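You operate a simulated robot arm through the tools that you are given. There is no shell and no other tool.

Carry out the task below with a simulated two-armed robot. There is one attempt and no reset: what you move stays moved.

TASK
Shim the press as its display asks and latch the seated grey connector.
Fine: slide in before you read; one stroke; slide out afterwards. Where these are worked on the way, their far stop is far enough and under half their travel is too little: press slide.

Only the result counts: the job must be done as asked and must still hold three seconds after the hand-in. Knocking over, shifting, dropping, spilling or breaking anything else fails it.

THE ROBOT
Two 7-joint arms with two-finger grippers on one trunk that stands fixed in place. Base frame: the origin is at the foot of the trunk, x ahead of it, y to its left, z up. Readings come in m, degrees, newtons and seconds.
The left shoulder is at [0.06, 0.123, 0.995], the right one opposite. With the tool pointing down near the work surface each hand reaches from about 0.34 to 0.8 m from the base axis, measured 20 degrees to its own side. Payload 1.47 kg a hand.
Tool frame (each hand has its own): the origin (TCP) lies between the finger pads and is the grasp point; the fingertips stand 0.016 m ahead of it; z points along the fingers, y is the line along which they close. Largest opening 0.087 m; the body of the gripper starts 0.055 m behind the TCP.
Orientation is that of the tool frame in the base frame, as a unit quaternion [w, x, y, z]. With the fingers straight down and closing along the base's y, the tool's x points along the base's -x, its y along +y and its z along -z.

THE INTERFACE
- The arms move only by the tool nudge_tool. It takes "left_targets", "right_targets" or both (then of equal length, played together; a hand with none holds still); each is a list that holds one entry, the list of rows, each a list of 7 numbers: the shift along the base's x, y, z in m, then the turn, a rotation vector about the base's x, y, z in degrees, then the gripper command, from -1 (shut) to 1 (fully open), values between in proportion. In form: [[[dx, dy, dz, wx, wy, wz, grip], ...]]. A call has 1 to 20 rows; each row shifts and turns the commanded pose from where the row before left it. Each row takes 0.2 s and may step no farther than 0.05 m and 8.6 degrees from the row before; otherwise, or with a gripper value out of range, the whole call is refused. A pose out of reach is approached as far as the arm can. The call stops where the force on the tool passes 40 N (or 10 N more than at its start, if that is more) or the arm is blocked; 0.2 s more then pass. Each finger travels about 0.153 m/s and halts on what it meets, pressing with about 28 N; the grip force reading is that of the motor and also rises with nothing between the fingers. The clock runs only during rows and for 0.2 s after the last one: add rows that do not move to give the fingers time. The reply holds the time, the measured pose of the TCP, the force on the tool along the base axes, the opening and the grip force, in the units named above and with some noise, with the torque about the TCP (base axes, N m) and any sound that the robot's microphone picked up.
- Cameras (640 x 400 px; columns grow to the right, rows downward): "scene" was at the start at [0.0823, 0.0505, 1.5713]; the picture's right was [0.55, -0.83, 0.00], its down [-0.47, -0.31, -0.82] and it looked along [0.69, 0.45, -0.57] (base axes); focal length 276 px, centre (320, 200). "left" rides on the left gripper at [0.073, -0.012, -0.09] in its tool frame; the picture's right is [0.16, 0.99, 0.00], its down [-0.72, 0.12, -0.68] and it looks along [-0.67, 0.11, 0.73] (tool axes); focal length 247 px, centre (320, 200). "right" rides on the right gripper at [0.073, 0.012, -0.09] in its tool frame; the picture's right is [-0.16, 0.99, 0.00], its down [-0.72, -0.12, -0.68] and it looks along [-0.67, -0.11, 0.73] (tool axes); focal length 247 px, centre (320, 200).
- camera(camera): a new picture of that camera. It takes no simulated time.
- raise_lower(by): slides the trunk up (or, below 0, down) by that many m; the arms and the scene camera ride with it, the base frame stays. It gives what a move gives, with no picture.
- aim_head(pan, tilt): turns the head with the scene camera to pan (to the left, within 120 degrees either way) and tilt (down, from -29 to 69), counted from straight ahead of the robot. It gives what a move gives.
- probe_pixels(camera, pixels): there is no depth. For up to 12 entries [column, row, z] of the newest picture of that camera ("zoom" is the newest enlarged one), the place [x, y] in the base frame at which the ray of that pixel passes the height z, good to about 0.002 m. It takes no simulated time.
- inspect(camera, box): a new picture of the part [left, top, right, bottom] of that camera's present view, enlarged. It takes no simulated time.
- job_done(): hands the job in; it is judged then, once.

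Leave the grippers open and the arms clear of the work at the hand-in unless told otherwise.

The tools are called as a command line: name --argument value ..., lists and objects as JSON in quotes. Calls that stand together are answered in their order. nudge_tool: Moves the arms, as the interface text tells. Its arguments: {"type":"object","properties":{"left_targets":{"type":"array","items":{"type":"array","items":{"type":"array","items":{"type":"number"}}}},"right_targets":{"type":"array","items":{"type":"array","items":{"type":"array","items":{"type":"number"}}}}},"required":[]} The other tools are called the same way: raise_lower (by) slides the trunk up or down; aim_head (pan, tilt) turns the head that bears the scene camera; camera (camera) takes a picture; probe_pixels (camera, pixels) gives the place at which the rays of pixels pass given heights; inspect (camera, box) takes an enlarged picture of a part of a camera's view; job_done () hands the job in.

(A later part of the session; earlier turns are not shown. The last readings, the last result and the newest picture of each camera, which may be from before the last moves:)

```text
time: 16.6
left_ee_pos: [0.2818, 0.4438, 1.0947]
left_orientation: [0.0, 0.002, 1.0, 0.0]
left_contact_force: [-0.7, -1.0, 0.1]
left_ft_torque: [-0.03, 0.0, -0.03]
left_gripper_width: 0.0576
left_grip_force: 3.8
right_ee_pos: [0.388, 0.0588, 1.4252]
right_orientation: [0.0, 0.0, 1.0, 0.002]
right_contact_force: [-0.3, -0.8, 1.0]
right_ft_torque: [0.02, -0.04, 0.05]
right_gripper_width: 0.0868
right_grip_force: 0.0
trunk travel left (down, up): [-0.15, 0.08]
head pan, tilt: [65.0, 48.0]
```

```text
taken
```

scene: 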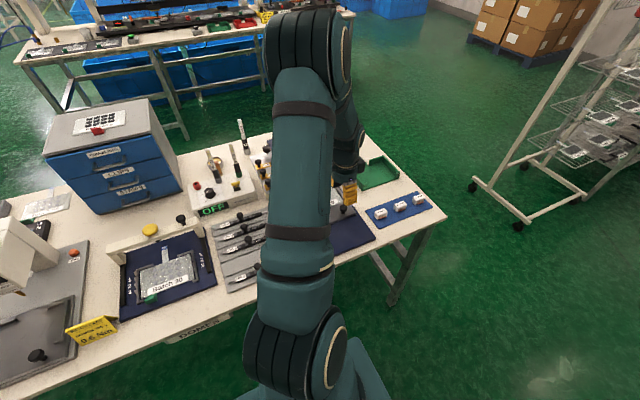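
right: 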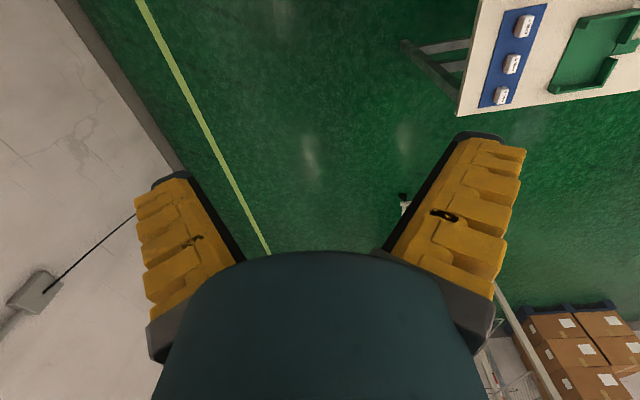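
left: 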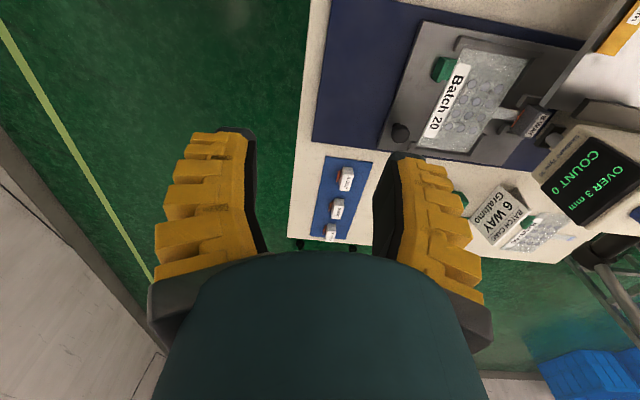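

The display now appears to read "OVER 3 mm". I'll enlarge it to be sure, and look at the connector under the ram.

inspect --camera "left" --box '[520, 100, 640, 240]'

inspect --camera "left" --box '[480, 60, 608, 140]'

```text
2.86 times, centred on (580, 170) of left
```

zoom: 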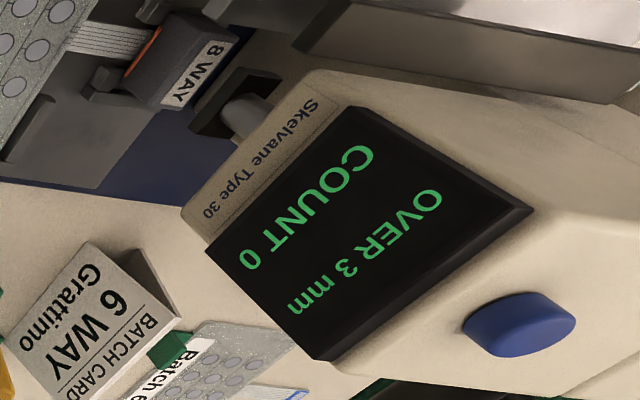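

```text
5.00 times, centred on (544, 100) of left
```

zoom: 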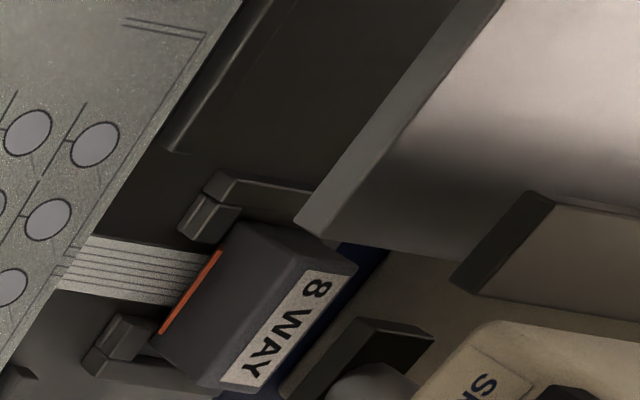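

The display reads OVER 3 mm, COUNT 0, so it asks for the 3 mm shim. First I'll make sure the slide is really at its far stop by pushing the knob once more with shut fingers from its −y side.

nudge_tool --left_targets '[[[0.02, 0.015, -0.04, 0, 0, 0, -0.5], [0.02, 0.015, -0.04, 0, 0, 0, -1], [0.02, 0.015, -0.04, 0, 0, 0, -1], [0.015, 0.015, -0.04, 0, 0, 0, -1], [0.005, 0.016, -0.03, 0, 0, 0, -1], [0.002, 0, -0.045, 0, 0, 0, -1], [0, 0, -0.01, 0, 0, 0, -1]]]'

camera --camera "left"

```text
time: 18.2
left_ee_pos: [0.3648, 0.5209, 0.8486]
left_orientation: [0.001, 0.002, 1.0, 0.0]
left_contact_force: [0.5, 0.0, 0.9]
left_ft_torque: [0.07, -0.02, 0.01]
left_gripper_width: 0.0
left_grip_force: 28.4
right_ee_pos: [0.3887, 0.058, 1.4243]
right_orientation: [0.0, 0.001, 1.0, 0.0]
right_contact_force: [0.0, 0.3, -0.7]
right_ft_torque: [0.01, -0.03, 0.01]
right_gripper_width: 0.087
right_grip_force: 0.1
trunk travel left (down, up): [-0.15, 0.08]
head pan, tilt: [65.0, 48.0]
```

```text
taken
```

left: 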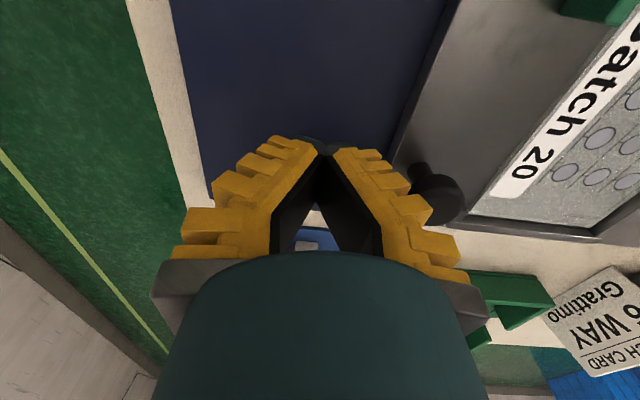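

The shut fingers sit beside the knob. I'll push gently along +y until the force rises.

nudge_tool --left_targets '[[[0, 0.012, 0, 0, 0, 0, -1], [0, 0.012, 0, 0, 0, 0, -1], [0, 0.005, 0, 0, 0, 0, -1], [0, 0.004, 0, 0, 0, 0, -1], [0, 0.004, 0, 0, 0, 0, -1], [0, 0, 0, 0, 0, 0, -1]]]'

```text
time: 19.1
left_ee_pos: [0.3652, 0.5395, 0.8461]
left_orientation: [-0.004, 0.005, 1.0, -0.01]
left_contact_force: [-1.3, -12.9, 5.1]
left_ft_torque: [0.17, -0.01, 0.05]
left_gripper_width: 0.0
left_grip_force: 27.0
right_ee_pos: [0.3888, 0.059, 1.424]
right_orientation: [0.0, 0.001, 1.0, 0.001]
right_contact_force: [-0.3, 0.5, -0.4]
right_ft_torque: [-0.02, 0.02, 0.0]
right_gripper_width: 0.0869
right_grip_force: 0.1
trunk travel left (down, up): [-0.15, 0.08]
head pan, tilt: [65.0, 48.0]
stopped in row 4 (left hand): the force on the tool passed its limit at 44 N (the readings are from after the stop); the commanded pose is now the measured one
```

The push met a firm stop at 44 N with the knob unmoved, so the slide is fully in. I'll back off, rise, and move over to look at the shim shelf and the mouth under the dark bar.

nudge_tool --left_targets '[[[0, -0.02, 0, 0, 0, 0, -1], [0, -0.02, 0.04, 0, 0, 0, -1], [-0.02, -0.01, 0.044, 0, 0, 0, -1], [-0.03, 0, 0.04, 0, 0, 0, 0], [-0.03, 0, 0.04, 0, 0, 0, 0], [-0.04, 0.025, 0.01, 0, 0, 0, 0], [-0.04, 0.025, 0.01, 0, 0, 0, 0], [-0.04, 0.025, 0.01, 0, 0, 0, 0], [-0.04, 0.025, 0.01, 0, 0, 0, 0], [-0.04, 0.025, 0, 0, 0, 0, 0], [-0.04, 0.025, 0, 0, 0, 0, 0]]]'

camera --camera "left"

camera --camera "scene"

```text
time: 21.5
left_ee_pos: [0.0438, 0.6415, 1.0479]
left_orientation: [-0.002, 0.005, 1.0, -0.01]
left_contact_force: [-0.7, 0.5, -0.4]
left_ft_torque: [0.02, 0.0, 0.02]
left_gripper_width: 0.0492
left_grip_force: 4.3
right_ee_pos: [0.389, 0.0584, 1.4255]
right_orientation: [0.0, 0.0, 1.0, 0.001]
right_contact_force: [0.3, 0.0, 1.1]
right_ft_torque: [-0.02, 0.03, 0.02]
right_gripper_width: 0.0871
right_grip_force: 0.0
trunk travel left (down, up): [-0.15, 0.08]
head pan, tilt: [65.0, 48.0]
```

```text
taken
```

left: 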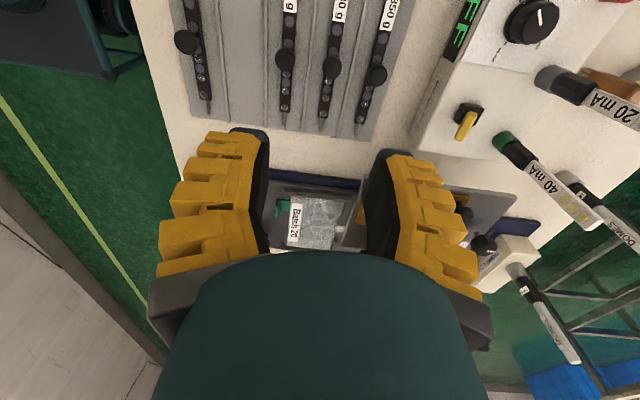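

```text
taken
```

scene: 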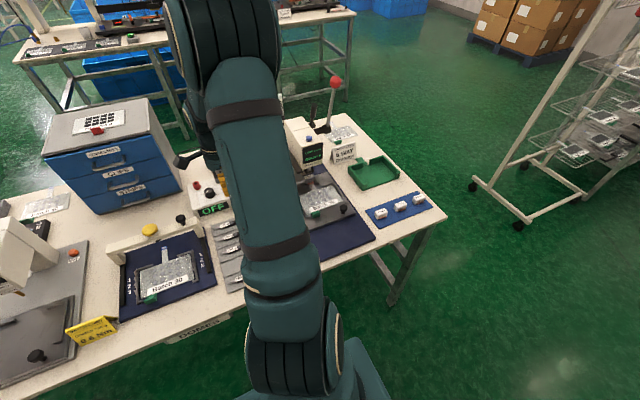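

The right finger hides the shims. I'll shift the hand toward +y so they fall between the fingers.

nudge_tool --left_targets '[[[-0.01, 0.03, 0.01, 0, 0, 0, 0.5], [-0.01, 0.03, 0.01, 0, 0, 0, 1], [-0.01, 0.03, 0.0, 0, 0, 0, 1]]]'

camera --camera "left"

inspect --camera "left" --box '[240, 150, 432, 270]'

```text
time: 22.3
left_ee_pos: [0.0146, 0.7323, 1.069]
left_orientation: [-0.003, 0.004, 1.0, -0.01]
left_contact_force: [0.4, 0.3, -0.2]
left_ft_torque: [-0.02, -0.03, 0.01]
left_gripper_width: 0.087
left_grip_force: 0.0
right_ee_pos: [0.3888, 0.0598, 1.4258]
right_orientation: [0.0, 0.0, 1.0, 0.0]
right_contact_force: [-0.1, 0.2, -0.4]
right_ft_torque: [-0.02, -0.01, 0.05]
right_gripper_width: 0.0867
right_grip_force: 0.0
trunk travel left (down, up): [-0.15, 0.08]
head pan, tilt: [65.0, 48.0]
```

```text
taken
```

left: 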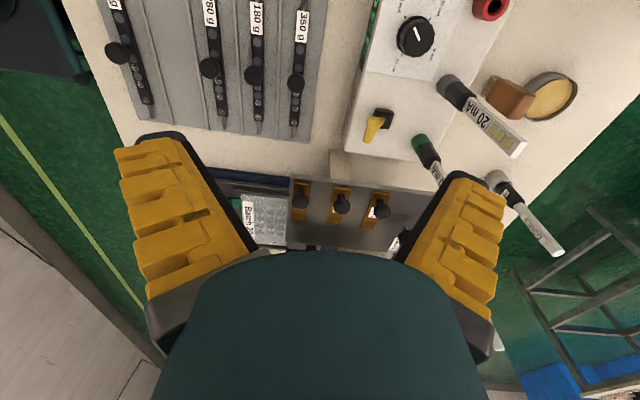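

```text
3.33 times, centred on (336, 210) of left
```

zoom: 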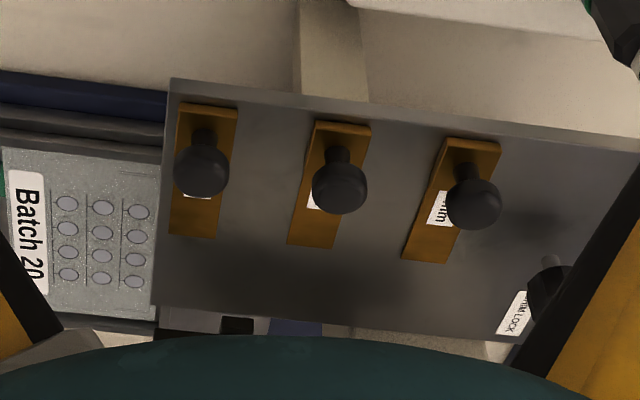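

I'll probe the knobs, shim tips and shelf corners in this closer view to refine heights and positions.

probe_pixels --camera "left" --pixels '[[300.6, 201.6, 0.92], [300.6, 201.6, 0.94], [342, 206, 0.93], [381.9, 210.9, 0.93], [291, 174, 0.89], [285, 241.5, 0.89], [297.5, 221, 0.895], [302.5, 181.5, 0.895], [301.5, 190, 0.9], [341.5, 194, 0.9], [379, 200, 0.9], [297.5, 221, 0.88]]'

aim_head --pan 50 --tilt 48

camera --camera "scene"

```text
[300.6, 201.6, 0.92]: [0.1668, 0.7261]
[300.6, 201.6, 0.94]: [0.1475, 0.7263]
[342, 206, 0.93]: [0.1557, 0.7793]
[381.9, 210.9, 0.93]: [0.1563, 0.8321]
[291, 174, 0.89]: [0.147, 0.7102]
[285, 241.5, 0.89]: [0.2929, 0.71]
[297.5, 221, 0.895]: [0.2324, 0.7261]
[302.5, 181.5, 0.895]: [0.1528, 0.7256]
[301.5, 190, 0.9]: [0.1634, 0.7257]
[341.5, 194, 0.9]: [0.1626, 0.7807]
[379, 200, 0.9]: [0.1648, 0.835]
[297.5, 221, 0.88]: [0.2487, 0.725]
```

```text
time: 23.1
left_ee_pos: [0.0145, 0.731, 1.0698]
left_orientation: [-0.003, 0.003, 1.0, -0.009]
left_contact_force: [-0.3, -0.4, -0.3]
left_ft_torque: [-0.01, 0.0, 0.02]
left_gripper_width: 0.0869
left_grip_force: 0.1
right_ee_pos: [0.3899, 0.0584, 1.4257]
right_orientation: [0.0, 0.0, 1.0, 0.0]
right_contact_force: [0.1, 0.5, 0.1]
right_ft_torque: [-0.01, 0.0, -0.01]
right_gripper_width: 0.087
right_grip_force: 0.1
trunk travel left (down, up): [-0.15, 0.08]
head pan, tilt: [50.0, 48.0]
```

```text
taken
```

scene: 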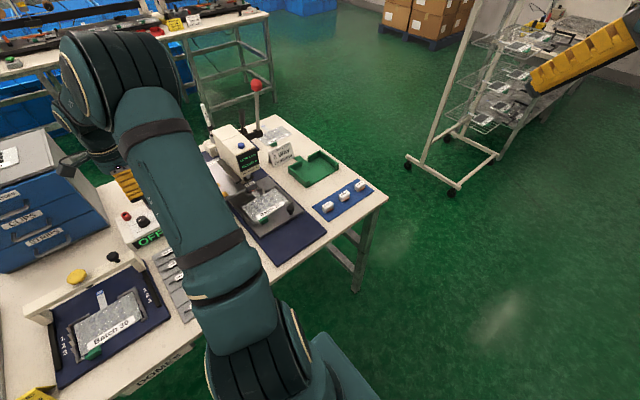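

The 3 mm shim's knob is at about (0.162, 0.726, 0.925), and the shelf spans x 0.147 to 0.293 at z of about 0.89. The neighbouring knobs are 53 mm apart, so a grip along x is safer. I'll turn the left hand 90° about the vertical so its camera looks along +y, and view the shelf and bar from the −y side.

nudge_tool --left_targets '[[[0.0168, -0.0164, 0, 0, 0, 8.18, 1], [0.0168, -0.0164, 0, 0, 0, 8.18, 1], [0.0168, -0.0164, 0, 0, 0, 8.18, 1], [0.0168, -0.0164, 0, 0, 0, 8.18, 1], [0.0168, -0.0164, 0, 0, 0, 8.18, 1], [0.0168, -0.0164, 0, 0, 0, 8.18, 1], [0.0168, -0.0164, 0, 0, 0, 8.18, 1], [0.0168, -0.0164, 0, 0, 0, 8.18, 1], [0.0168, -0.0164, 0, 0, 0, 8.18, 1], [0.0168, -0.0164, 0, 0, 0, 8.18, 1], [0.0168, -0.0164, 0, 0, 0, 8.18, 1]]]'

camera --camera "left"

camera --camera "scene"

```text
time: 25.4
left_ee_pos: [0.1997, 0.5516, 1.0708]
left_orientation: [0.005, -0.705, 0.709, -0.008]
left_contact_force: [-0.8, 0.0, -0.5]
left_ft_torque: [0.05, 0.04, -0.01]
left_gripper_width: 0.0872
left_grip_force: 0.0
right_ee_pos: [0.3894, 0.0579, 1.4247]
right_orientation: [0.0, 0.0, 1.0, 0.0]
right_contact_force: [0.4, -0.5, -0.1]
right_ft_torque: [0.03, 0.01, -0.01]
right_gripper_width: 0.0867
right_grip_force: 0.0
trunk travel left (down, up): [-0.15, 0.08]
head pan, tilt: [50.0, 48.0]
```

```text
taken
```

left: 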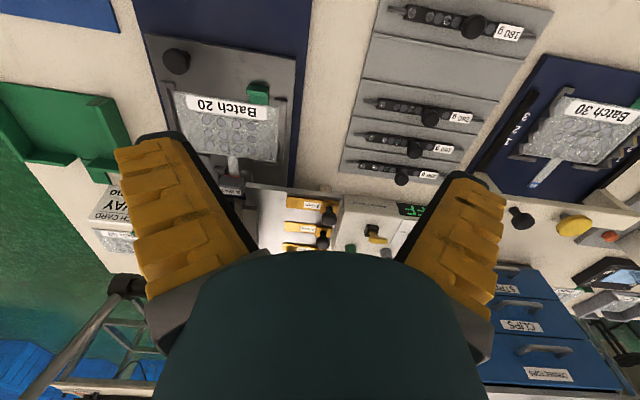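

```text
taken
```

scene: 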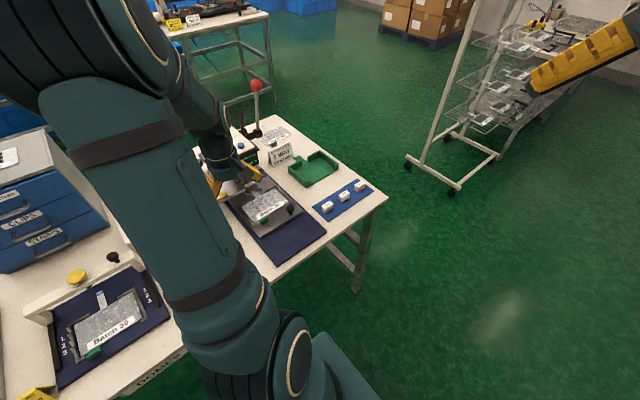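

The gripper hides the lower part of this picture. I'll tilt the hand by 30° so the camera looks more level along +y, and lower it slightly.

nudge_tool --left_targets '[[[0, 0, -0.015, 7.5, 0, 0, 1], [0, 0, -0.015, 7.5, 0, 0, 1], [0, 0, -0.015, 7.5, 0, 0, 1], [0, 0, -0.015, 7.5, 0, 0, 1]]]'

camera --camera "left"

inspect --camera "left" --box '[200, 60, 440, 210]'

```text
time: 26.4
left_ee_pos: [0.1982, 0.5513, 1.0107]
left_orientation: [0.184, -0.682, 0.686, 0.174]
left_contact_force: [0.3, 0.5, 0.3]
left_ft_torque: [-0.02, 0.04, 0.01]
left_gripper_width: 0.0873
left_grip_force: 0.0
right_ee_pos: [0.3892, 0.059, 1.4238]
right_orientation: [0.001, 0.0, 1.0, 0.0]
right_contact_force: [0.9, 0.2, -0.3]
right_ft_torque: [-0.01, 0.03, -0.05]
right_gripper_width: 0.087
right_grip_force: 0.1
trunk travel left (down, up): [-0.15, 0.08]
head pan, tilt: [50.0, 48.0]
```

```text
taken
```

left: 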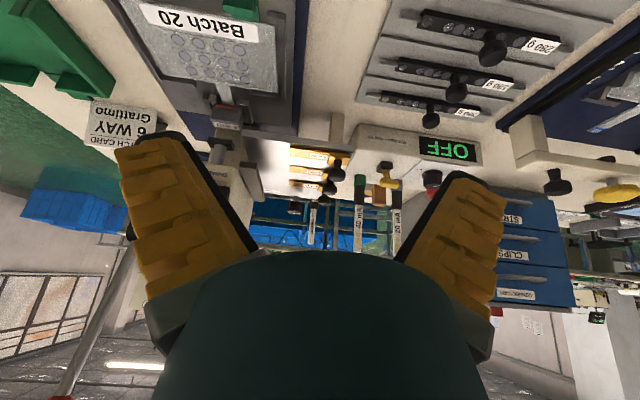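

```text
2.67 times, centred on (320, 135) of left
```

zoom: 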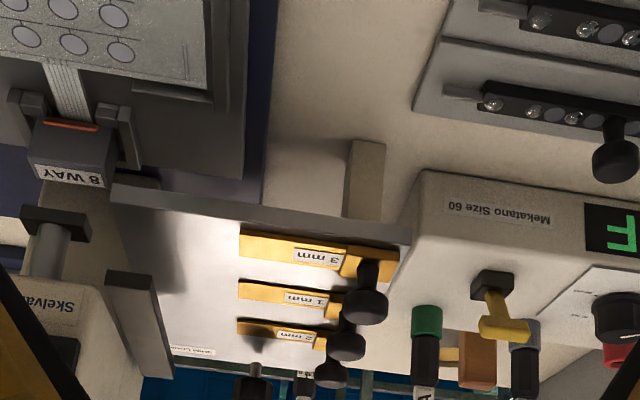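

I'll enlarge the shelf end and the dark bar further.

inspect --camera "left" --box '[205, 120, 301, 210]'

inspect --camera "left" --box '[240, 130, 368, 210]'

```text
4.44 times, centred on (253, 165) of left
```

zoom: 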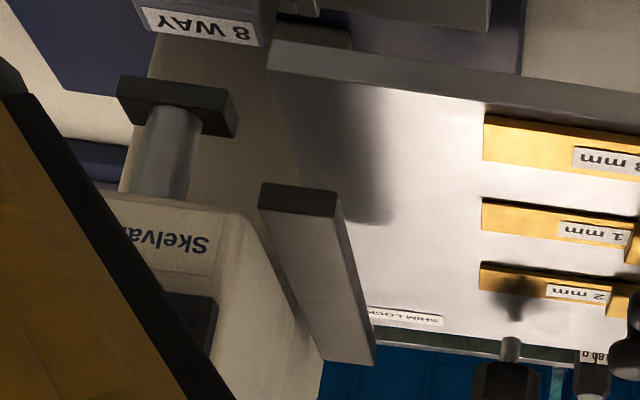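

```text
5.00 times, centred on (304, 170) of left
```

zoom: 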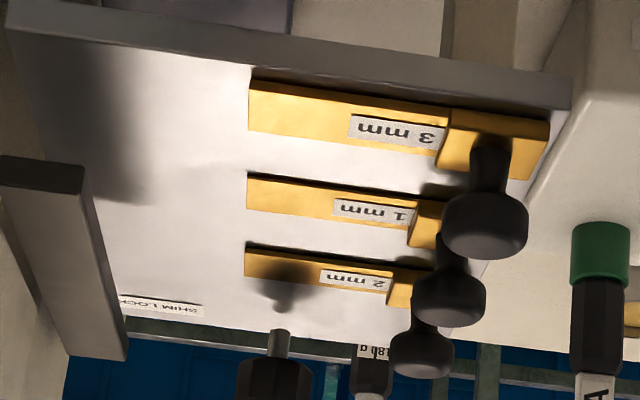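

The dark bar stands above the press-side end of the shelf, so the shims look made to slide under it. I'll probe its corners along with the shelf's and the shim's in this view.

probe_pixels --camera "left" --pixels '[[258.7, 169.5, 0.91], [258.7, 169.5, 0.93], [257.1, 162.8, 0.9], [257.1, 162.8, 0.92], [240, 167.3, 0.92], [241.4, 129, 0.89], [266, 202, 0.92], [290, 147, 0.895], [290, 147, 0.9]]'

```text
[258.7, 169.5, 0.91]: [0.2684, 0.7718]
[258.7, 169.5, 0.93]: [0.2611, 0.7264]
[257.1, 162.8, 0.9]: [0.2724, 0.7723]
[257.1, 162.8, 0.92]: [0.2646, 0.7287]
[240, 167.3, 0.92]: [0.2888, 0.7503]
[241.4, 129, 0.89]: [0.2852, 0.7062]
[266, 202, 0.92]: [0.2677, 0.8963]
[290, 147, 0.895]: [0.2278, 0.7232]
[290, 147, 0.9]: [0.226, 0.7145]
```

The bar's underside is at about z = 0.925, roughly 3 cm above the shelf, and spans x 0.26 to 0.285. The 3 mm shim lies directly in line with it. I'll push the shim's knob from behind, so I turn the hand back to its first orientation behind the knob at a safe height, with the fingers nearly shut.

nudge_tool --left_targets '[[[-0.005, 0, 0.0125, -7.5, 0, 0, 0.5], [-0.005, 0, 0.0125, -7.5, 0, 0, 0], [-0.005, 0, 0.0125, -7.5, 0, 0, -0.5], [-0.005, 0, 0.0125, -7.5, 0, 0, -0.85], [-0.0071, 0.0159, 0, 0, 0, -8.18, -0.85], [-0.0071, 0.0159, 0, 0, 0, -8.18, -0.85], [-0.0071, 0.0159, 0, 0, 0, -8.18, -0.85], [-0.0071, 0.0159, 0, 0, 0, -8.18, -0.85], [-0.0071, 0.0159, 0, 0, 0, -8.18, -0.85], [-0.0071, 0.0159, 0, 0, 0, -8.18, -0.85], [-0.0071, 0.0159, 0, 0, 0, -8.18, -0.85], [-0.0071, 0.0159, 0, 0, 0, -8.18, -0.85], [-0.0071, 0.0159, 0, 0, 0, -8.18, -0.85], [-0.0071, 0.0159, 0, 0, 0, -8.18, -0.85], [-0.0071, 0.0159, 0, 0, 0, -8.18, -0.85]]]'

camera --camera "left"

```text
time: 29.6
left_ee_pos: [0.1017, 0.7274, 1.0598]
left_orientation: [-0.003, 0.005, 1.0, -0.009]
left_contact_force: [-1.0, 0.6, 0.0]
left_ft_torque: [-0.02, 0.0, -0.03]
left_gripper_width: 0.0135
left_grip_force: 5.2
right_ee_pos: [0.3872, 0.0596, 1.4255]
right_orientation: [0.0, 0.0, 1.0, 0.0]
right_contact_force: [0.3, 0.4, 0.1]
right_ft_torque: [-0.02, 0.02, 0.0]
right_gripper_width: 0.087
right_grip_force: 0.1
trunk travel left (down, up): [-0.15, 0.08]
head pan, tilt: [50.0, 48.0]
```

```text
taken
```

left: 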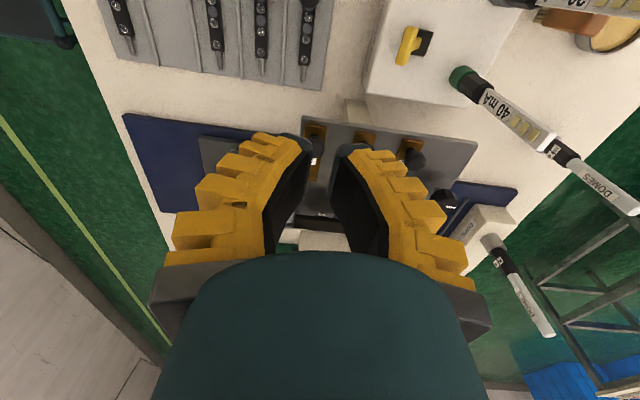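

Before descending I'll probe the power box corner and the 3 mm knob's place in this view to confirm clearance.

probe_pixels --camera "left" --pixels '[[362, 97, 0.85], [392, 0, 0.85], [480, 115, 0.85], [408, 45, 0.88], [317, 142, 0.925], [302, 116, 0.89], [314, 160, 0.9]]'

inspect --camera "left" --box '[280, 90, 472, 230]'

```text
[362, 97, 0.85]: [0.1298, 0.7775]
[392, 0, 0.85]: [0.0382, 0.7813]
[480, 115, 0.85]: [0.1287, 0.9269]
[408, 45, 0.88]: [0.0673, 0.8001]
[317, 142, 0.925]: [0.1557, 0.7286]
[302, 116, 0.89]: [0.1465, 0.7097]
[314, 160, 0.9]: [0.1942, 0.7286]
```

```text
2.86 times, centred on (376, 160) of left
```

zoom: 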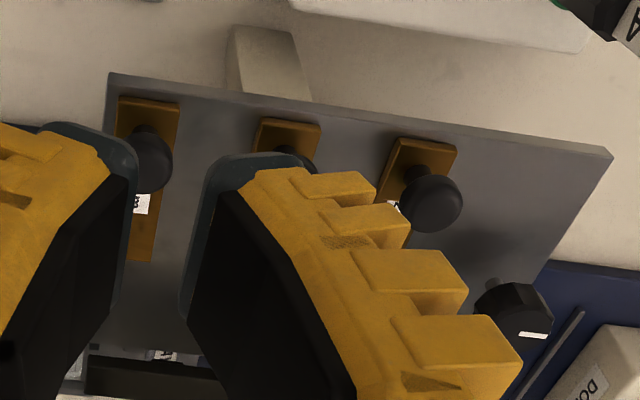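

The power box starts at y of about 0.778, so the hand clears it. I'll lower the hand behind the 3 mm knob at x of about 0.11.

nudge_tool --left_targets '[[[0.003, 0, -0.04, 0, 0, 0, -0.85], [0.003, 0, -0.04, 0, 0, 0, -0.85], [0.002, 0, -0.034, 0, 0, 0, -0.85], [0, 0, -0.019, 0, 0, 0, -0.85], [0, 0, 0, 0, 0, 0, -0.85]]]'

camera --camera "left"

```text
time: 30.9
left_ee_pos: [0.1103, 0.7266, 0.9282]
left_orientation: [-0.004, 0.004, 1.0, -0.008]
left_contact_force: [0.1, 0.2, -0.6]
left_ft_torque: [0.0, -0.02, 0.03]
left_gripper_width: 0.0141
left_grip_force: 5.5
right_ee_pos: [0.388, 0.0583, 1.4246]
right_orientation: [-0.001, 0.0, 1.0, 0.0]
right_contact_force: [-1.1, -0.6, -0.8]
right_ft_torque: [-0.02, 0.01, -0.01]
right_gripper_width: 0.0872
right_grip_force: 0.0
trunk travel left (down, up): [-0.15, 0.08]
head pan, tilt: [50.0, 48.0]
```

```text
taken
```

left: 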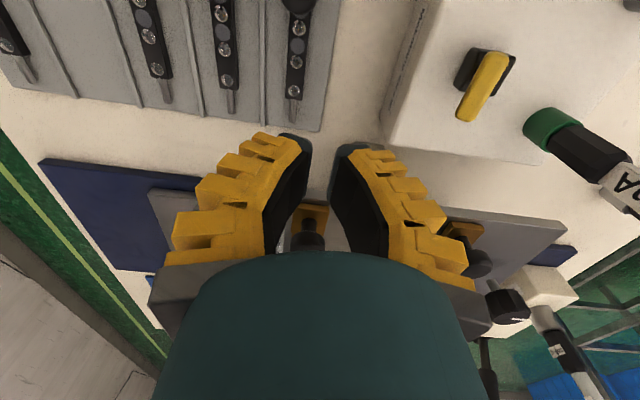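

The 3 mm knob is centred between the fingertips ahead of the hand. I'll push gently along +x and check how the shim moves.

nudge_tool --left_targets '[[[0.01, 0, 0, 0, 0, 0, -0.85], [0.01, 0, 0, 0, 0, 0, -0.85], [0.008, 0, 0, 0, 0, 0, -0.85], [0.008, 0, 0, 0, 0, 0, -0.85], [0.008, 0, 0, 0, 0, 0, -0.85]]]'

camera --camera "left"

```text
time: 32.0
left_ee_pos: [0.1515, 0.7261, 0.9283]
left_orientation: [-0.003, 0.004, 1.0, -0.009]
left_contact_force: [-0.5, 1.0, -0.8]
left_ft_torque: [0.03, -0.01, 0.02]
left_gripper_width: 0.0139
left_grip_force: 6.1
right_ee_pos: [0.3888, 0.0591, 1.4251]
right_orientation: [0.0, -0.001, 1.0, 0.0]
right_contact_force: [-0.5, -0.1, 0.2]
right_ft_torque: [0.01, 0.01, -0.03]
right_gripper_width: 0.0871
right_grip_force: 0.1
trunk travel left (down, up): [-0.15, 0.08]
head pan, tilt: [50.0, 48.0]
```

```text
taken
```

left: 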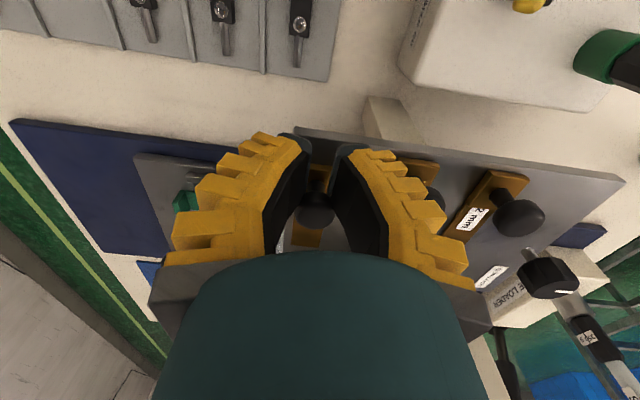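

I'll probe the knob at (317, 208) to see whether the shim has started moving.

probe_pixels --camera "left" --pixels '[[317, 208, 0.925], [520, 217, 0.925], [322, 168, 0.9], [508, 173, 0.9], [295, 127, 0.89]]'

inspect --camera "left" --box '[256, 110, 448, 260]'

```text
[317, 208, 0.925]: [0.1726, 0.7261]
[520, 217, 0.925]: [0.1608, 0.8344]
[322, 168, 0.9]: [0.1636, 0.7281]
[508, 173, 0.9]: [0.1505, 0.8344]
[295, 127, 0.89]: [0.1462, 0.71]
```

```text
2.67 times, centred on (352, 185) of left
```

zoom: 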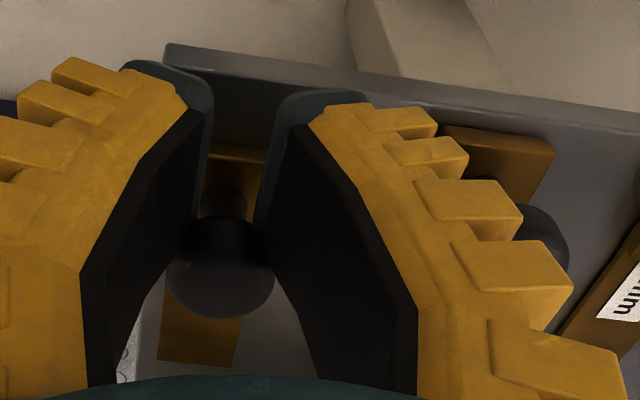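

The shim has moved about 12 mm with almost no resistance, straight along +x. I'll keep pushing and check again.

nudge_tool --left_targets '[[[0.008, 0, 0, 0, 0, 0, -0.85], [0.008, 0, 0, 0, 0, 0, -0.85], [0.008, 0, 0, 0, 0, 0, -0.85], [0.008, 0, 0, 0, 0, 0, -0.85]]]'

camera --camera "left"

inspect --camera "left" --box '[256, 110, 448, 260]'

```text
time: 33.0
left_ee_pos: [0.1808, 0.7261, 0.9284]
left_orientation: [-0.006, 0.002, 1.0, -0.008]
left_contact_force: [-18.1, 0.4, 3.0]
left_ft_torque: [-0.04, 0.38, -0.01]
left_gripper_width: 0.0115
left_grip_force: 30.1
right_ee_pos: [0.3865, 0.0578, 1.4261]
right_orientation: [0.002, 0.0, 1.0, -0.001]
right_contact_force: [-0.7, -0.6, -0.4]
right_ft_torque: [0.0, 0.03, 0.01]
right_gripper_width: 0.0868
right_grip_force: 0.0
trunk travel left (down, up): [-0.15, 0.08]
head pan, tilt: [50.0, 48.0]
```

```text
taken
```

left: 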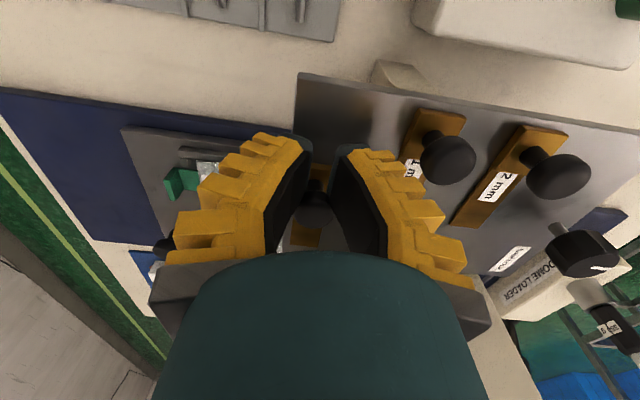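

```text
2.67 times, centred on (352, 185) of left
```

zoom: 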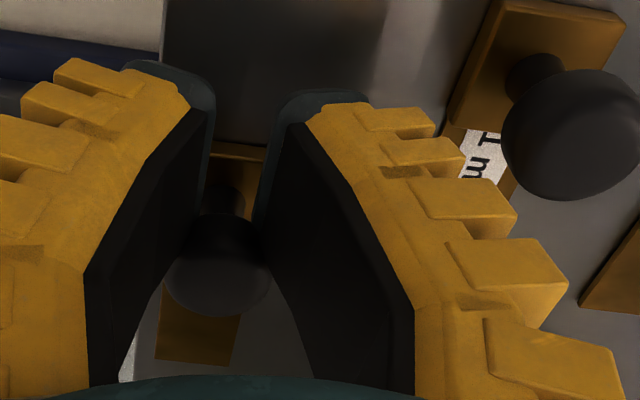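

Resistance has risen to 18 N after about 40 mm of travel, with the shim tip near x = 0.272, under the bar. I'll back off and rise to see whether that is its seat or an obstruction.

nudge_tool --left_targets '[[[-0.01, 0, 0, 0, 0, 0, -0.85], [-0.02, 0, 0.01, 0, 0, 0, -0.85], [-0.01, 0, 0.04, 0, 0, 0, -0.85], [-0.01, -0.01, 0.045, 0, 0, 0, -0.85], [-0.02, -0.02, 0.03, 0, 0, 0, -0.5], [-0.02, -0.01, 0.02, 0, 0, 0, 0.5], [0, 0, 0, 0, 0, 0, 1]]]'

camera --camera "left"

camera --camera "scene"

```text
time: 34.6
left_ee_pos: [0.0965, 0.6859, 1.0723]
left_orientation: [-0.003, 0.005, 1.0, -0.009]
left_contact_force: [0.1, 0.2, -0.2]
left_ft_torque: [-0.02, 0.01, -0.01]
left_gripper_width: 0.0867
left_grip_force: 0.1
right_ee_pos: [0.3891, 0.0588, 1.4252]
right_orientation: [0.0, -0.001, 1.0, 0.0]
right_contact_force: [0.1, -0.1, 0.1]
right_ft_torque: [0.02, 0.01, -0.01]
right_gripper_width: 0.087
right_grip_force: 0.1
trunk travel left (down, up): [-0.15, 0.08]
head pan, tilt: [50.0, 48.0]
```

```text
taken
```

left: 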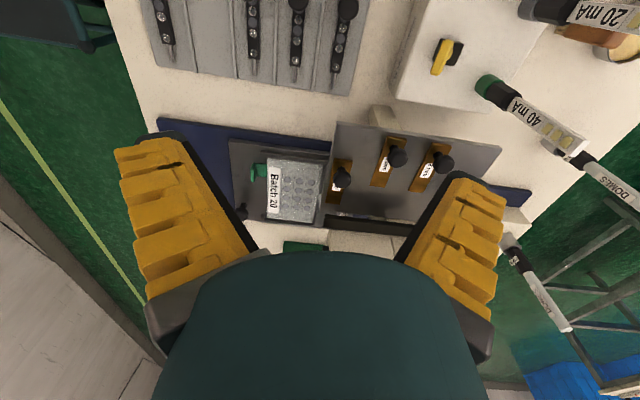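

```text
taken
```

scene: 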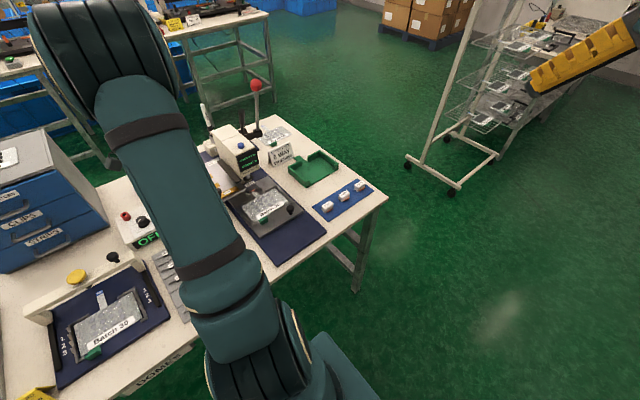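

inspect --camera "left" --box '[310, 130, 470, 250]'

inspect --camera "scene" --box '[200, 110, 296, 210]'

inspect --camera "scene" --box '[220, 115, 284, 155]'

```text
3.33 times, centred on (390, 190) of left
```

zoom: 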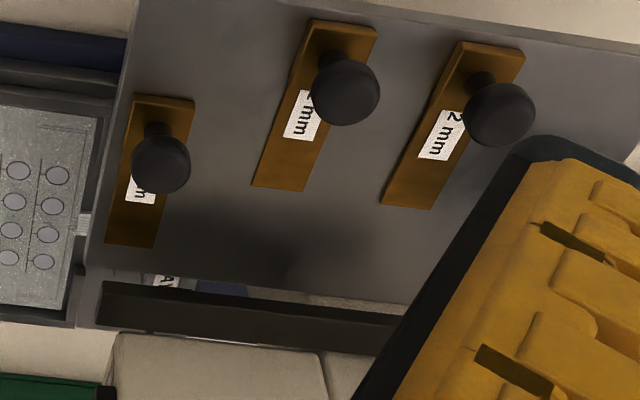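

```text
4.00 times, centred on (248, 160) of scene
```

zoom: 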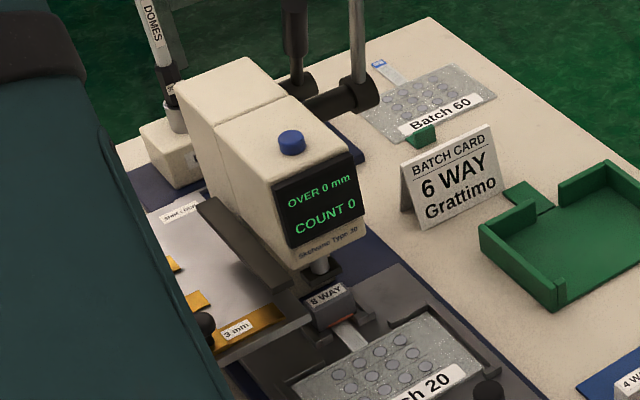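

```text
10.00 times, centred on (252, 135) of scene
```

zoom: 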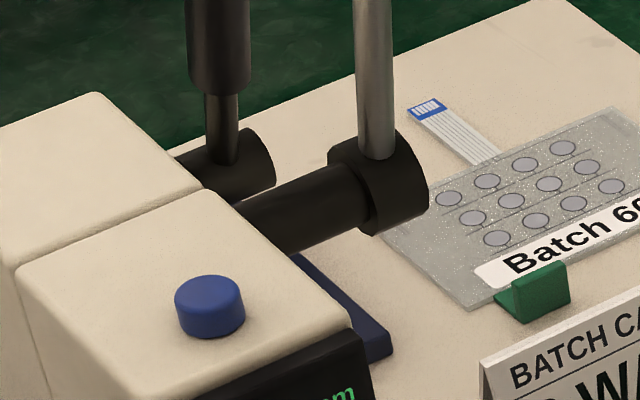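

The display now reads "OVER 0 mm, COUNT 0", so the 3 mm shim is seated as asked. It slid freely, so the shim lock isn't holding anything and the shim is staying put. Next is the single lever stroke. I'll look closely at the lever, its hub and its ball to find how it swings.

probe_pixels --camera "scene" --pixels '[[256, 86, 1.15], [256, 86, 1.2], [257.8, 133, 0.95], [257.8, 133, 1.0], [257.8, 133, 1.05], [248, 136, 1.0], [241, 145, 1.03], [241, 145, 1.05]]'

inspect --camera "scene" --box '[200, 60, 312, 150]'

camera --camera "right"

```text
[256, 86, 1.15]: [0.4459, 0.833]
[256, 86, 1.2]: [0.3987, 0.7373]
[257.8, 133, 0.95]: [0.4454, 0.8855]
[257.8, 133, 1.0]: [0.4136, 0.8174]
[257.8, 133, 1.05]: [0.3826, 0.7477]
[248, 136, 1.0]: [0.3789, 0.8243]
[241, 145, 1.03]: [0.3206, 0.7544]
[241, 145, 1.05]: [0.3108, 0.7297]
```

```text
4.44 times, centred on (256, 105) of scene
```

zoom: 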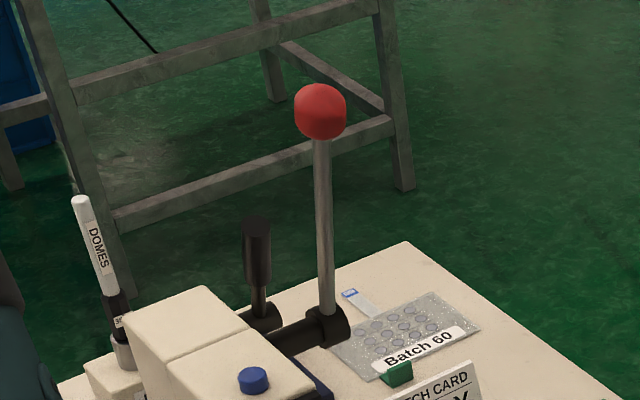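

```text
taken
```

right: 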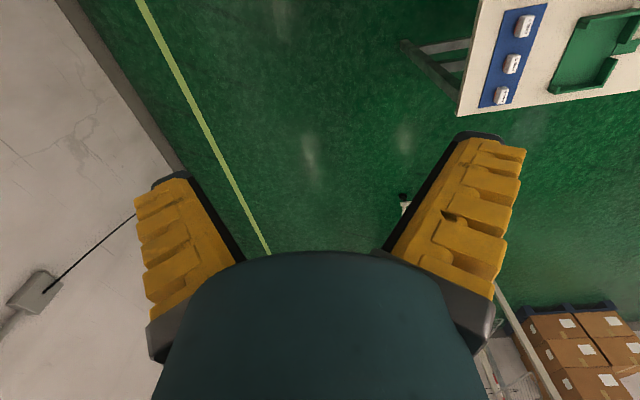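

The lever hub is at about (0.40, 0.789, 1.02) and the ball at about (0.403, 0.742, 1.198), so the lever is 0.18 m long and leans about 15° toward −y. It should pull toward −y and down. I'll bring the left hand in front of it at height, turned so the fingers close along x, keeping well clear of the press.

nudge_tool --left_targets '[[[0.01, -0.045, 0.015, 0, 0, 0, 1], [0.01, -0.045, 0.015, 0, 0, 0, 1], [0.01, -0.045, 0.015, 0, 0, 0, 1], [0.01, -0.045, 0.015, 0, 0, 0, 1], [0.0242, 0, 0.006, 0, 0, 8.18, 1], [0.0242, 0, 0.006, 0, 0, 8.18, 1], [0.0242, 0, 0.006, 0, 0, 8.18, 1], [0.0242, 0, 0.006, 0, 0, 8.18, 1], [0.0242, 0, 0.006, 0, 0, 8.18, 1], [0.0242, 0, 0.006, 0, 0, 8.18, 1], [0.0242, 0, 0.006, 0, 0, 8.18, 1], [0.0242, 0, 0.006, 0, 0, 8.18, 1], [0.0242, 0, 0.006, 0, 0, 8.18, 1], [0.0242, 0, 0.006, 0, 0, 8.18, 1], [0.0242, 0, 0.006, 0, 0, 8.18, 1]]]'

camera --camera "left"

camera --camera "scene"

```text
time: 37.9
left_ee_pos: [0.4017, 0.5066, 1.1987]
left_orientation: [0.003, -0.706, 0.709, -0.008]
left_contact_force: [-0.6, -0.6, 0.2]
left_ft_torque: [0.02, 0.01, 0.01]
left_gripper_width: 0.0872
left_grip_force: 0.1
right_ee_pos: [0.3888, 0.0574, 1.4252]
right_orientation: [0.0, -0.001, 1.0, 0.0]
right_contact_force: [-0.3, -0.7, -0.8]
right_ft_torque: [-0.02, 0.01, 0.0]
right_gripper_width: 0.087
right_grip_force: 0.1
trunk travel left (down, up): [-0.15, 0.08]
head pan, tilt: [50.0, 48.0]
```

```text
taken
```

left: 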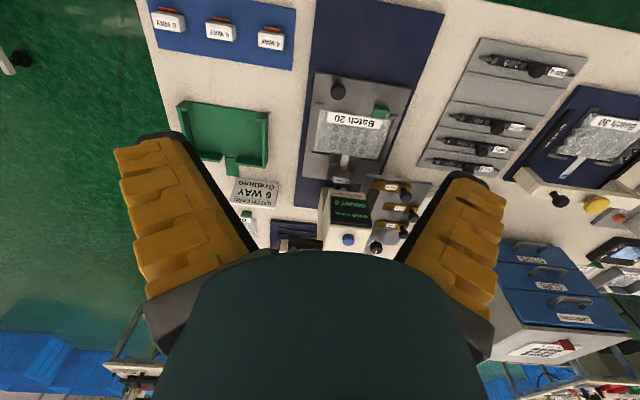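

```text
taken
```

scene: 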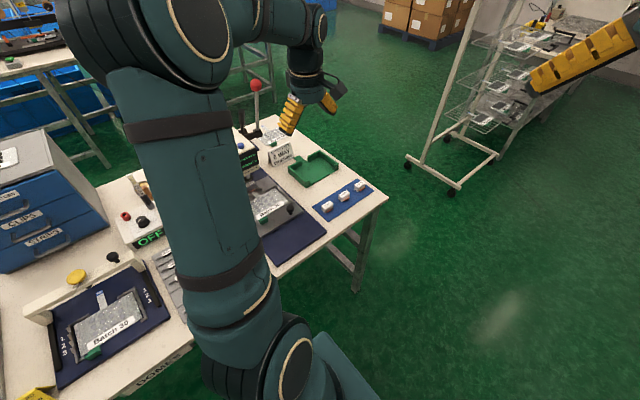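

The hand is in front of the lever. I'll tilt it by about 50° so the fingers point forward along +y toward the ball, which brings the ball into the camera's view.

nudge_tool --left_targets '[[[0, 0, 0, 8.3, 0, 0, 1], [0, 0, 0, 8.3, 0, 0, 1], [0, 0, 0, 8.3, 0, 0, 1], [0, 0, 0, 8.3, 0, 0, 1], [0, 0, 0, 8.3, 0, 0, 1], [0, 0, 0, 8.3, 0, 0, 1]]]'

camera --camera "left"

camera --camera "scene"

```text
time: 39.2
left_ee_pos: [0.4028, 0.5063, 1.1987]
left_orientation: [0.301, -0.636, 0.647, 0.293]
left_contact_force: [0.0, -0.4, 0.1]
left_ft_torque: [0.0, 0.0, -0.01]
left_gripper_width: 0.0872
left_grip_force: 0.1
right_ee_pos: [0.3894, 0.0574, 1.425]
right_orientation: [0.0, 0.0, 1.0, 0.0]
right_contact_force: [-0.2, -0.1, 0.5]
right_ft_torque: [0.01, 0.01, -0.02]
right_gripper_width: 0.0869
right_grip_force: 0.1
trunk travel left (down, up): [-0.15, 0.08]
head pan, tilt: [50.0, 48.0]
```

```text
taken
```

left: 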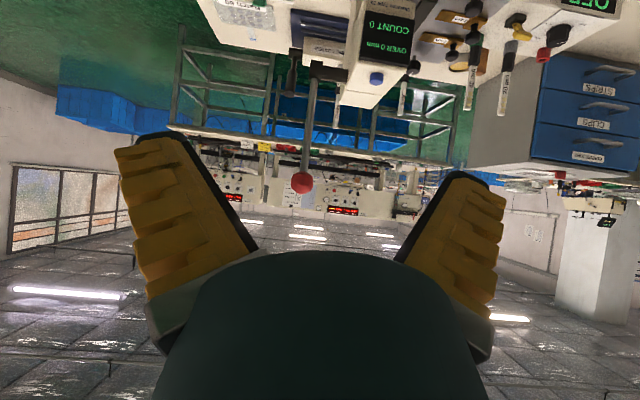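

```text
taken
```

scene: 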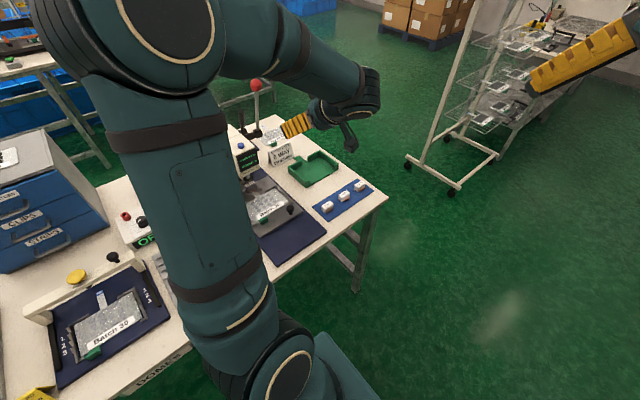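

The ball is at (302, 183), with the lever rod running up to its hub at (315, 75) in this inverted view. The display reads OVER 0 mm, COUNT 0. I'll probe the ball and hub positions.

probe_pixels --camera "left" --pixels '[[302, 183, 1.19], [302, 183, 1.198], [302, 183, 1.21], [322, 72, 1.02], [300, 75, 1.02], [350, 108, 1.04], [400, 108, 1.04], [345, 70, 1.03]]'

inspect --camera "left" --box '[240, 0, 432, 210]'

```text
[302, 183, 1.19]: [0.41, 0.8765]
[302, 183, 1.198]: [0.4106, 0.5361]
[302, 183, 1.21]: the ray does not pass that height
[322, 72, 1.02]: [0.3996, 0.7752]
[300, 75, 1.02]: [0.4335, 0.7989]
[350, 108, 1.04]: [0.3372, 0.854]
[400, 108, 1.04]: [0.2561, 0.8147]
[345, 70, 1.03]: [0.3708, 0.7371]
```

```text
1.90 times, centred on (336, 105) of left
```

zoom: 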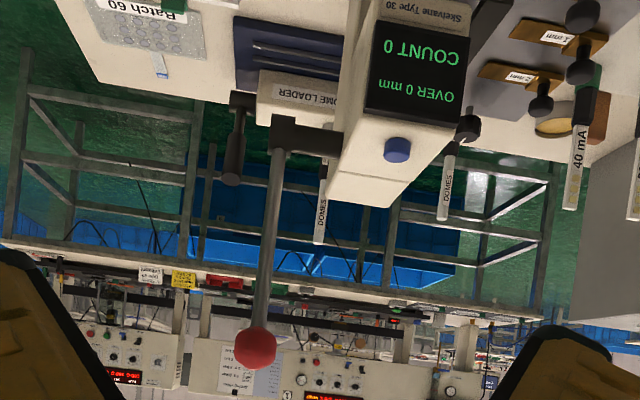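

The ball is at about (0.409, 0.742, 1.193). I'll approach along +y with the fingers open, stop a little short, and check.

nudge_tool --left_targets '[[[0.001, 0.04, -0.001, 0, 0, 0, 1], [0.001, 0.04, -0.001, 0, 0, 0, 1], [0.001, 0.04, -0.001, 0, 0, 0, 1], [0.001, 0.04, -0.001, 0, 0, 0, 1], [0.001, 0.03, -0.001, 0, 0, 0, 1]]]'

camera --camera "left"

```text
time: 40.5
left_ee_pos: [0.4076, 0.6984, 1.1948]
left_orientation: [0.3, -0.637, 0.648, 0.291]
left_contact_force: [0.9, -0.6, 0.0]
left_ft_torque: [-0.01, -0.01, -0.01]
left_gripper_width: 0.0871
left_grip_force: 0.0
right_ee_pos: [0.3883, 0.059, 1.425]
right_orientation: [0.0, 0.0, 1.0, 0.001]
right_contact_force: [0.5, 0.1, -0.2]
right_ft_torque: [-0.01, 0.01, 0.0]
right_gripper_width: 0.0868
right_grip_force: 0.0
trunk travel left (down, up): [-0.15, 0.08]
head pan, tilt: [50.0, 48.0]
```

```text
taken
```

left: 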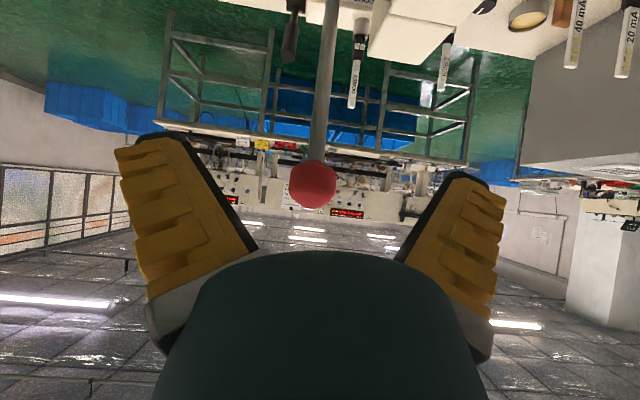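

The ball is centred at (313, 184), level with the TCP and about 45 mm ahead. I'll advance and close the fingers on it.

nudge_tool --left_targets '[[[0, 0.022, 0, 0, 0, 0, 1], [0, 0.022, 0, 0, 0, 0, 1], [0, 0, 0, 0, 0, 0, 1]]]'

camera --camera "left"

```text
time: 41.2
left_ee_pos: [0.4068, 0.741, 1.1942]
left_orientation: [0.3, -0.637, 0.648, 0.291]
left_contact_force: [0.1, -0.3, -0.2]
left_ft_torque: [0.08, 0.0, 0.01]
left_gripper_width: 0.087
left_grip_force: 0.1
right_ee_pos: [0.3878, 0.0584, 1.426]
right_orientation: [-0.001, 0.001, 1.0, 0.0]
right_contact_force: [0.3, -0.6, 0.2]
right_ft_torque: [0.02, -0.01, 0.02]
right_gripper_width: 0.0871
right_grip_force: 0.1
trunk travel left (down, up): [-0.15, 0.08]
head pan, tilt: [50.0, 48.0]
```

```text
taken
```

left: 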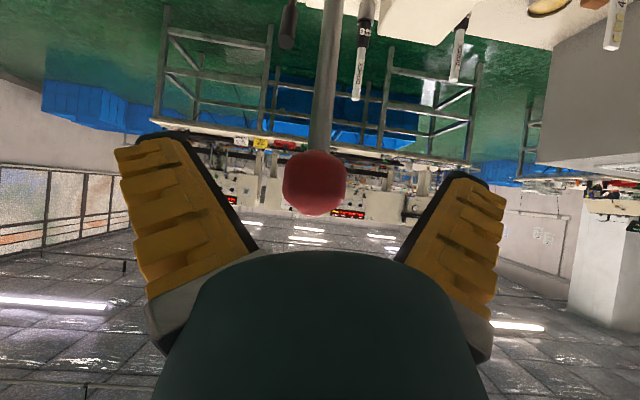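

From the growth of the ball in the picture it is about 33 mm across and another 11 mm ahead. I'll move forward 12 mm and close on it.

nudge_tool --left_targets '[[[0, 0.012, 0, 0, 0, 0, 1], [0, 0, 0, 0, 0, 0, 0.2], [0, 0, 0, 0, 0, 0, -0.2], [0, 0, 0, 0, 0, 0, -0.6], [0, 0, 0, 0, 0, 0, -0.6]]]'

camera --camera "left"

```text
time: 42.5
left_ee_pos: [0.4079, 0.7518, 1.1936]
left_orientation: [0.3, -0.636, 0.649, 0.29]
left_contact_force: [7.1, 0.8, 0.3]
left_ft_torque: [0.02, -0.1, 0.05]
left_gripper_width: 0.0265
left_grip_force: 30.1
right_ee_pos: [0.3898, 0.0581, 1.425]
right_orientation: [-0.001, 0.0, 1.0, 0.0]
right_contact_force: [-0.7, -0.3, -0.2]
right_ft_torque: [0.01, -0.04, -0.01]
right_gripper_width: 0.0868
right_grip_force: 0.1
trunk travel left (down, up): [-0.15, 0.08]
head pan, tilt: [50.0, 48.0]
```

```text
taken
```

left: 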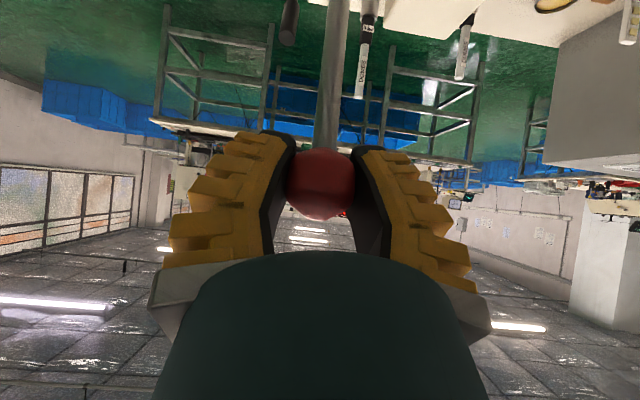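

The ball is gripped, with a width of 0.0265. I'll start the stroke slowly along the arc toward −y and down, and watch the force.

nudge_tool --left_targets '[[[0, -0.015, -0.0036, 0, 0, 0, -1], [0, -0.0146, -0.0048, 0, 0, 0, -1], [0, -0.0142, -0.0061, 0, 0, 0, -1]]]'

camera --camera "left"

```text
time: 43.2
left_ee_pos: [0.4068, 0.7103, 1.1769]
left_orientation: [0.298, -0.637, 0.648, 0.292]
left_contact_force: [9.1, 5.7, -5.3]
left_ft_torque: [0.26, 0.03, -0.04]
left_gripper_width: 0.0213
left_grip_force: 30.1
right_ee_pos: [0.3904, 0.0597, 1.4251]
right_orientation: [-0.001, -0.001, 1.0, -0.001]
right_contact_force: [0.6, -0.6, 0.0]
right_ft_torque: [0.0, 0.0, 0.04]
right_gripper_width: 0.087
right_grip_force: 0.1
trunk travel left (down, up): [-0.15, 0.08]
head pan, tilt: [50.0, 48.0]
```

```text
taken
```

left: 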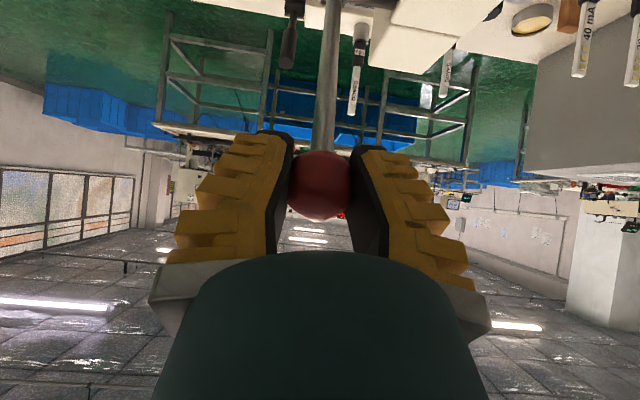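

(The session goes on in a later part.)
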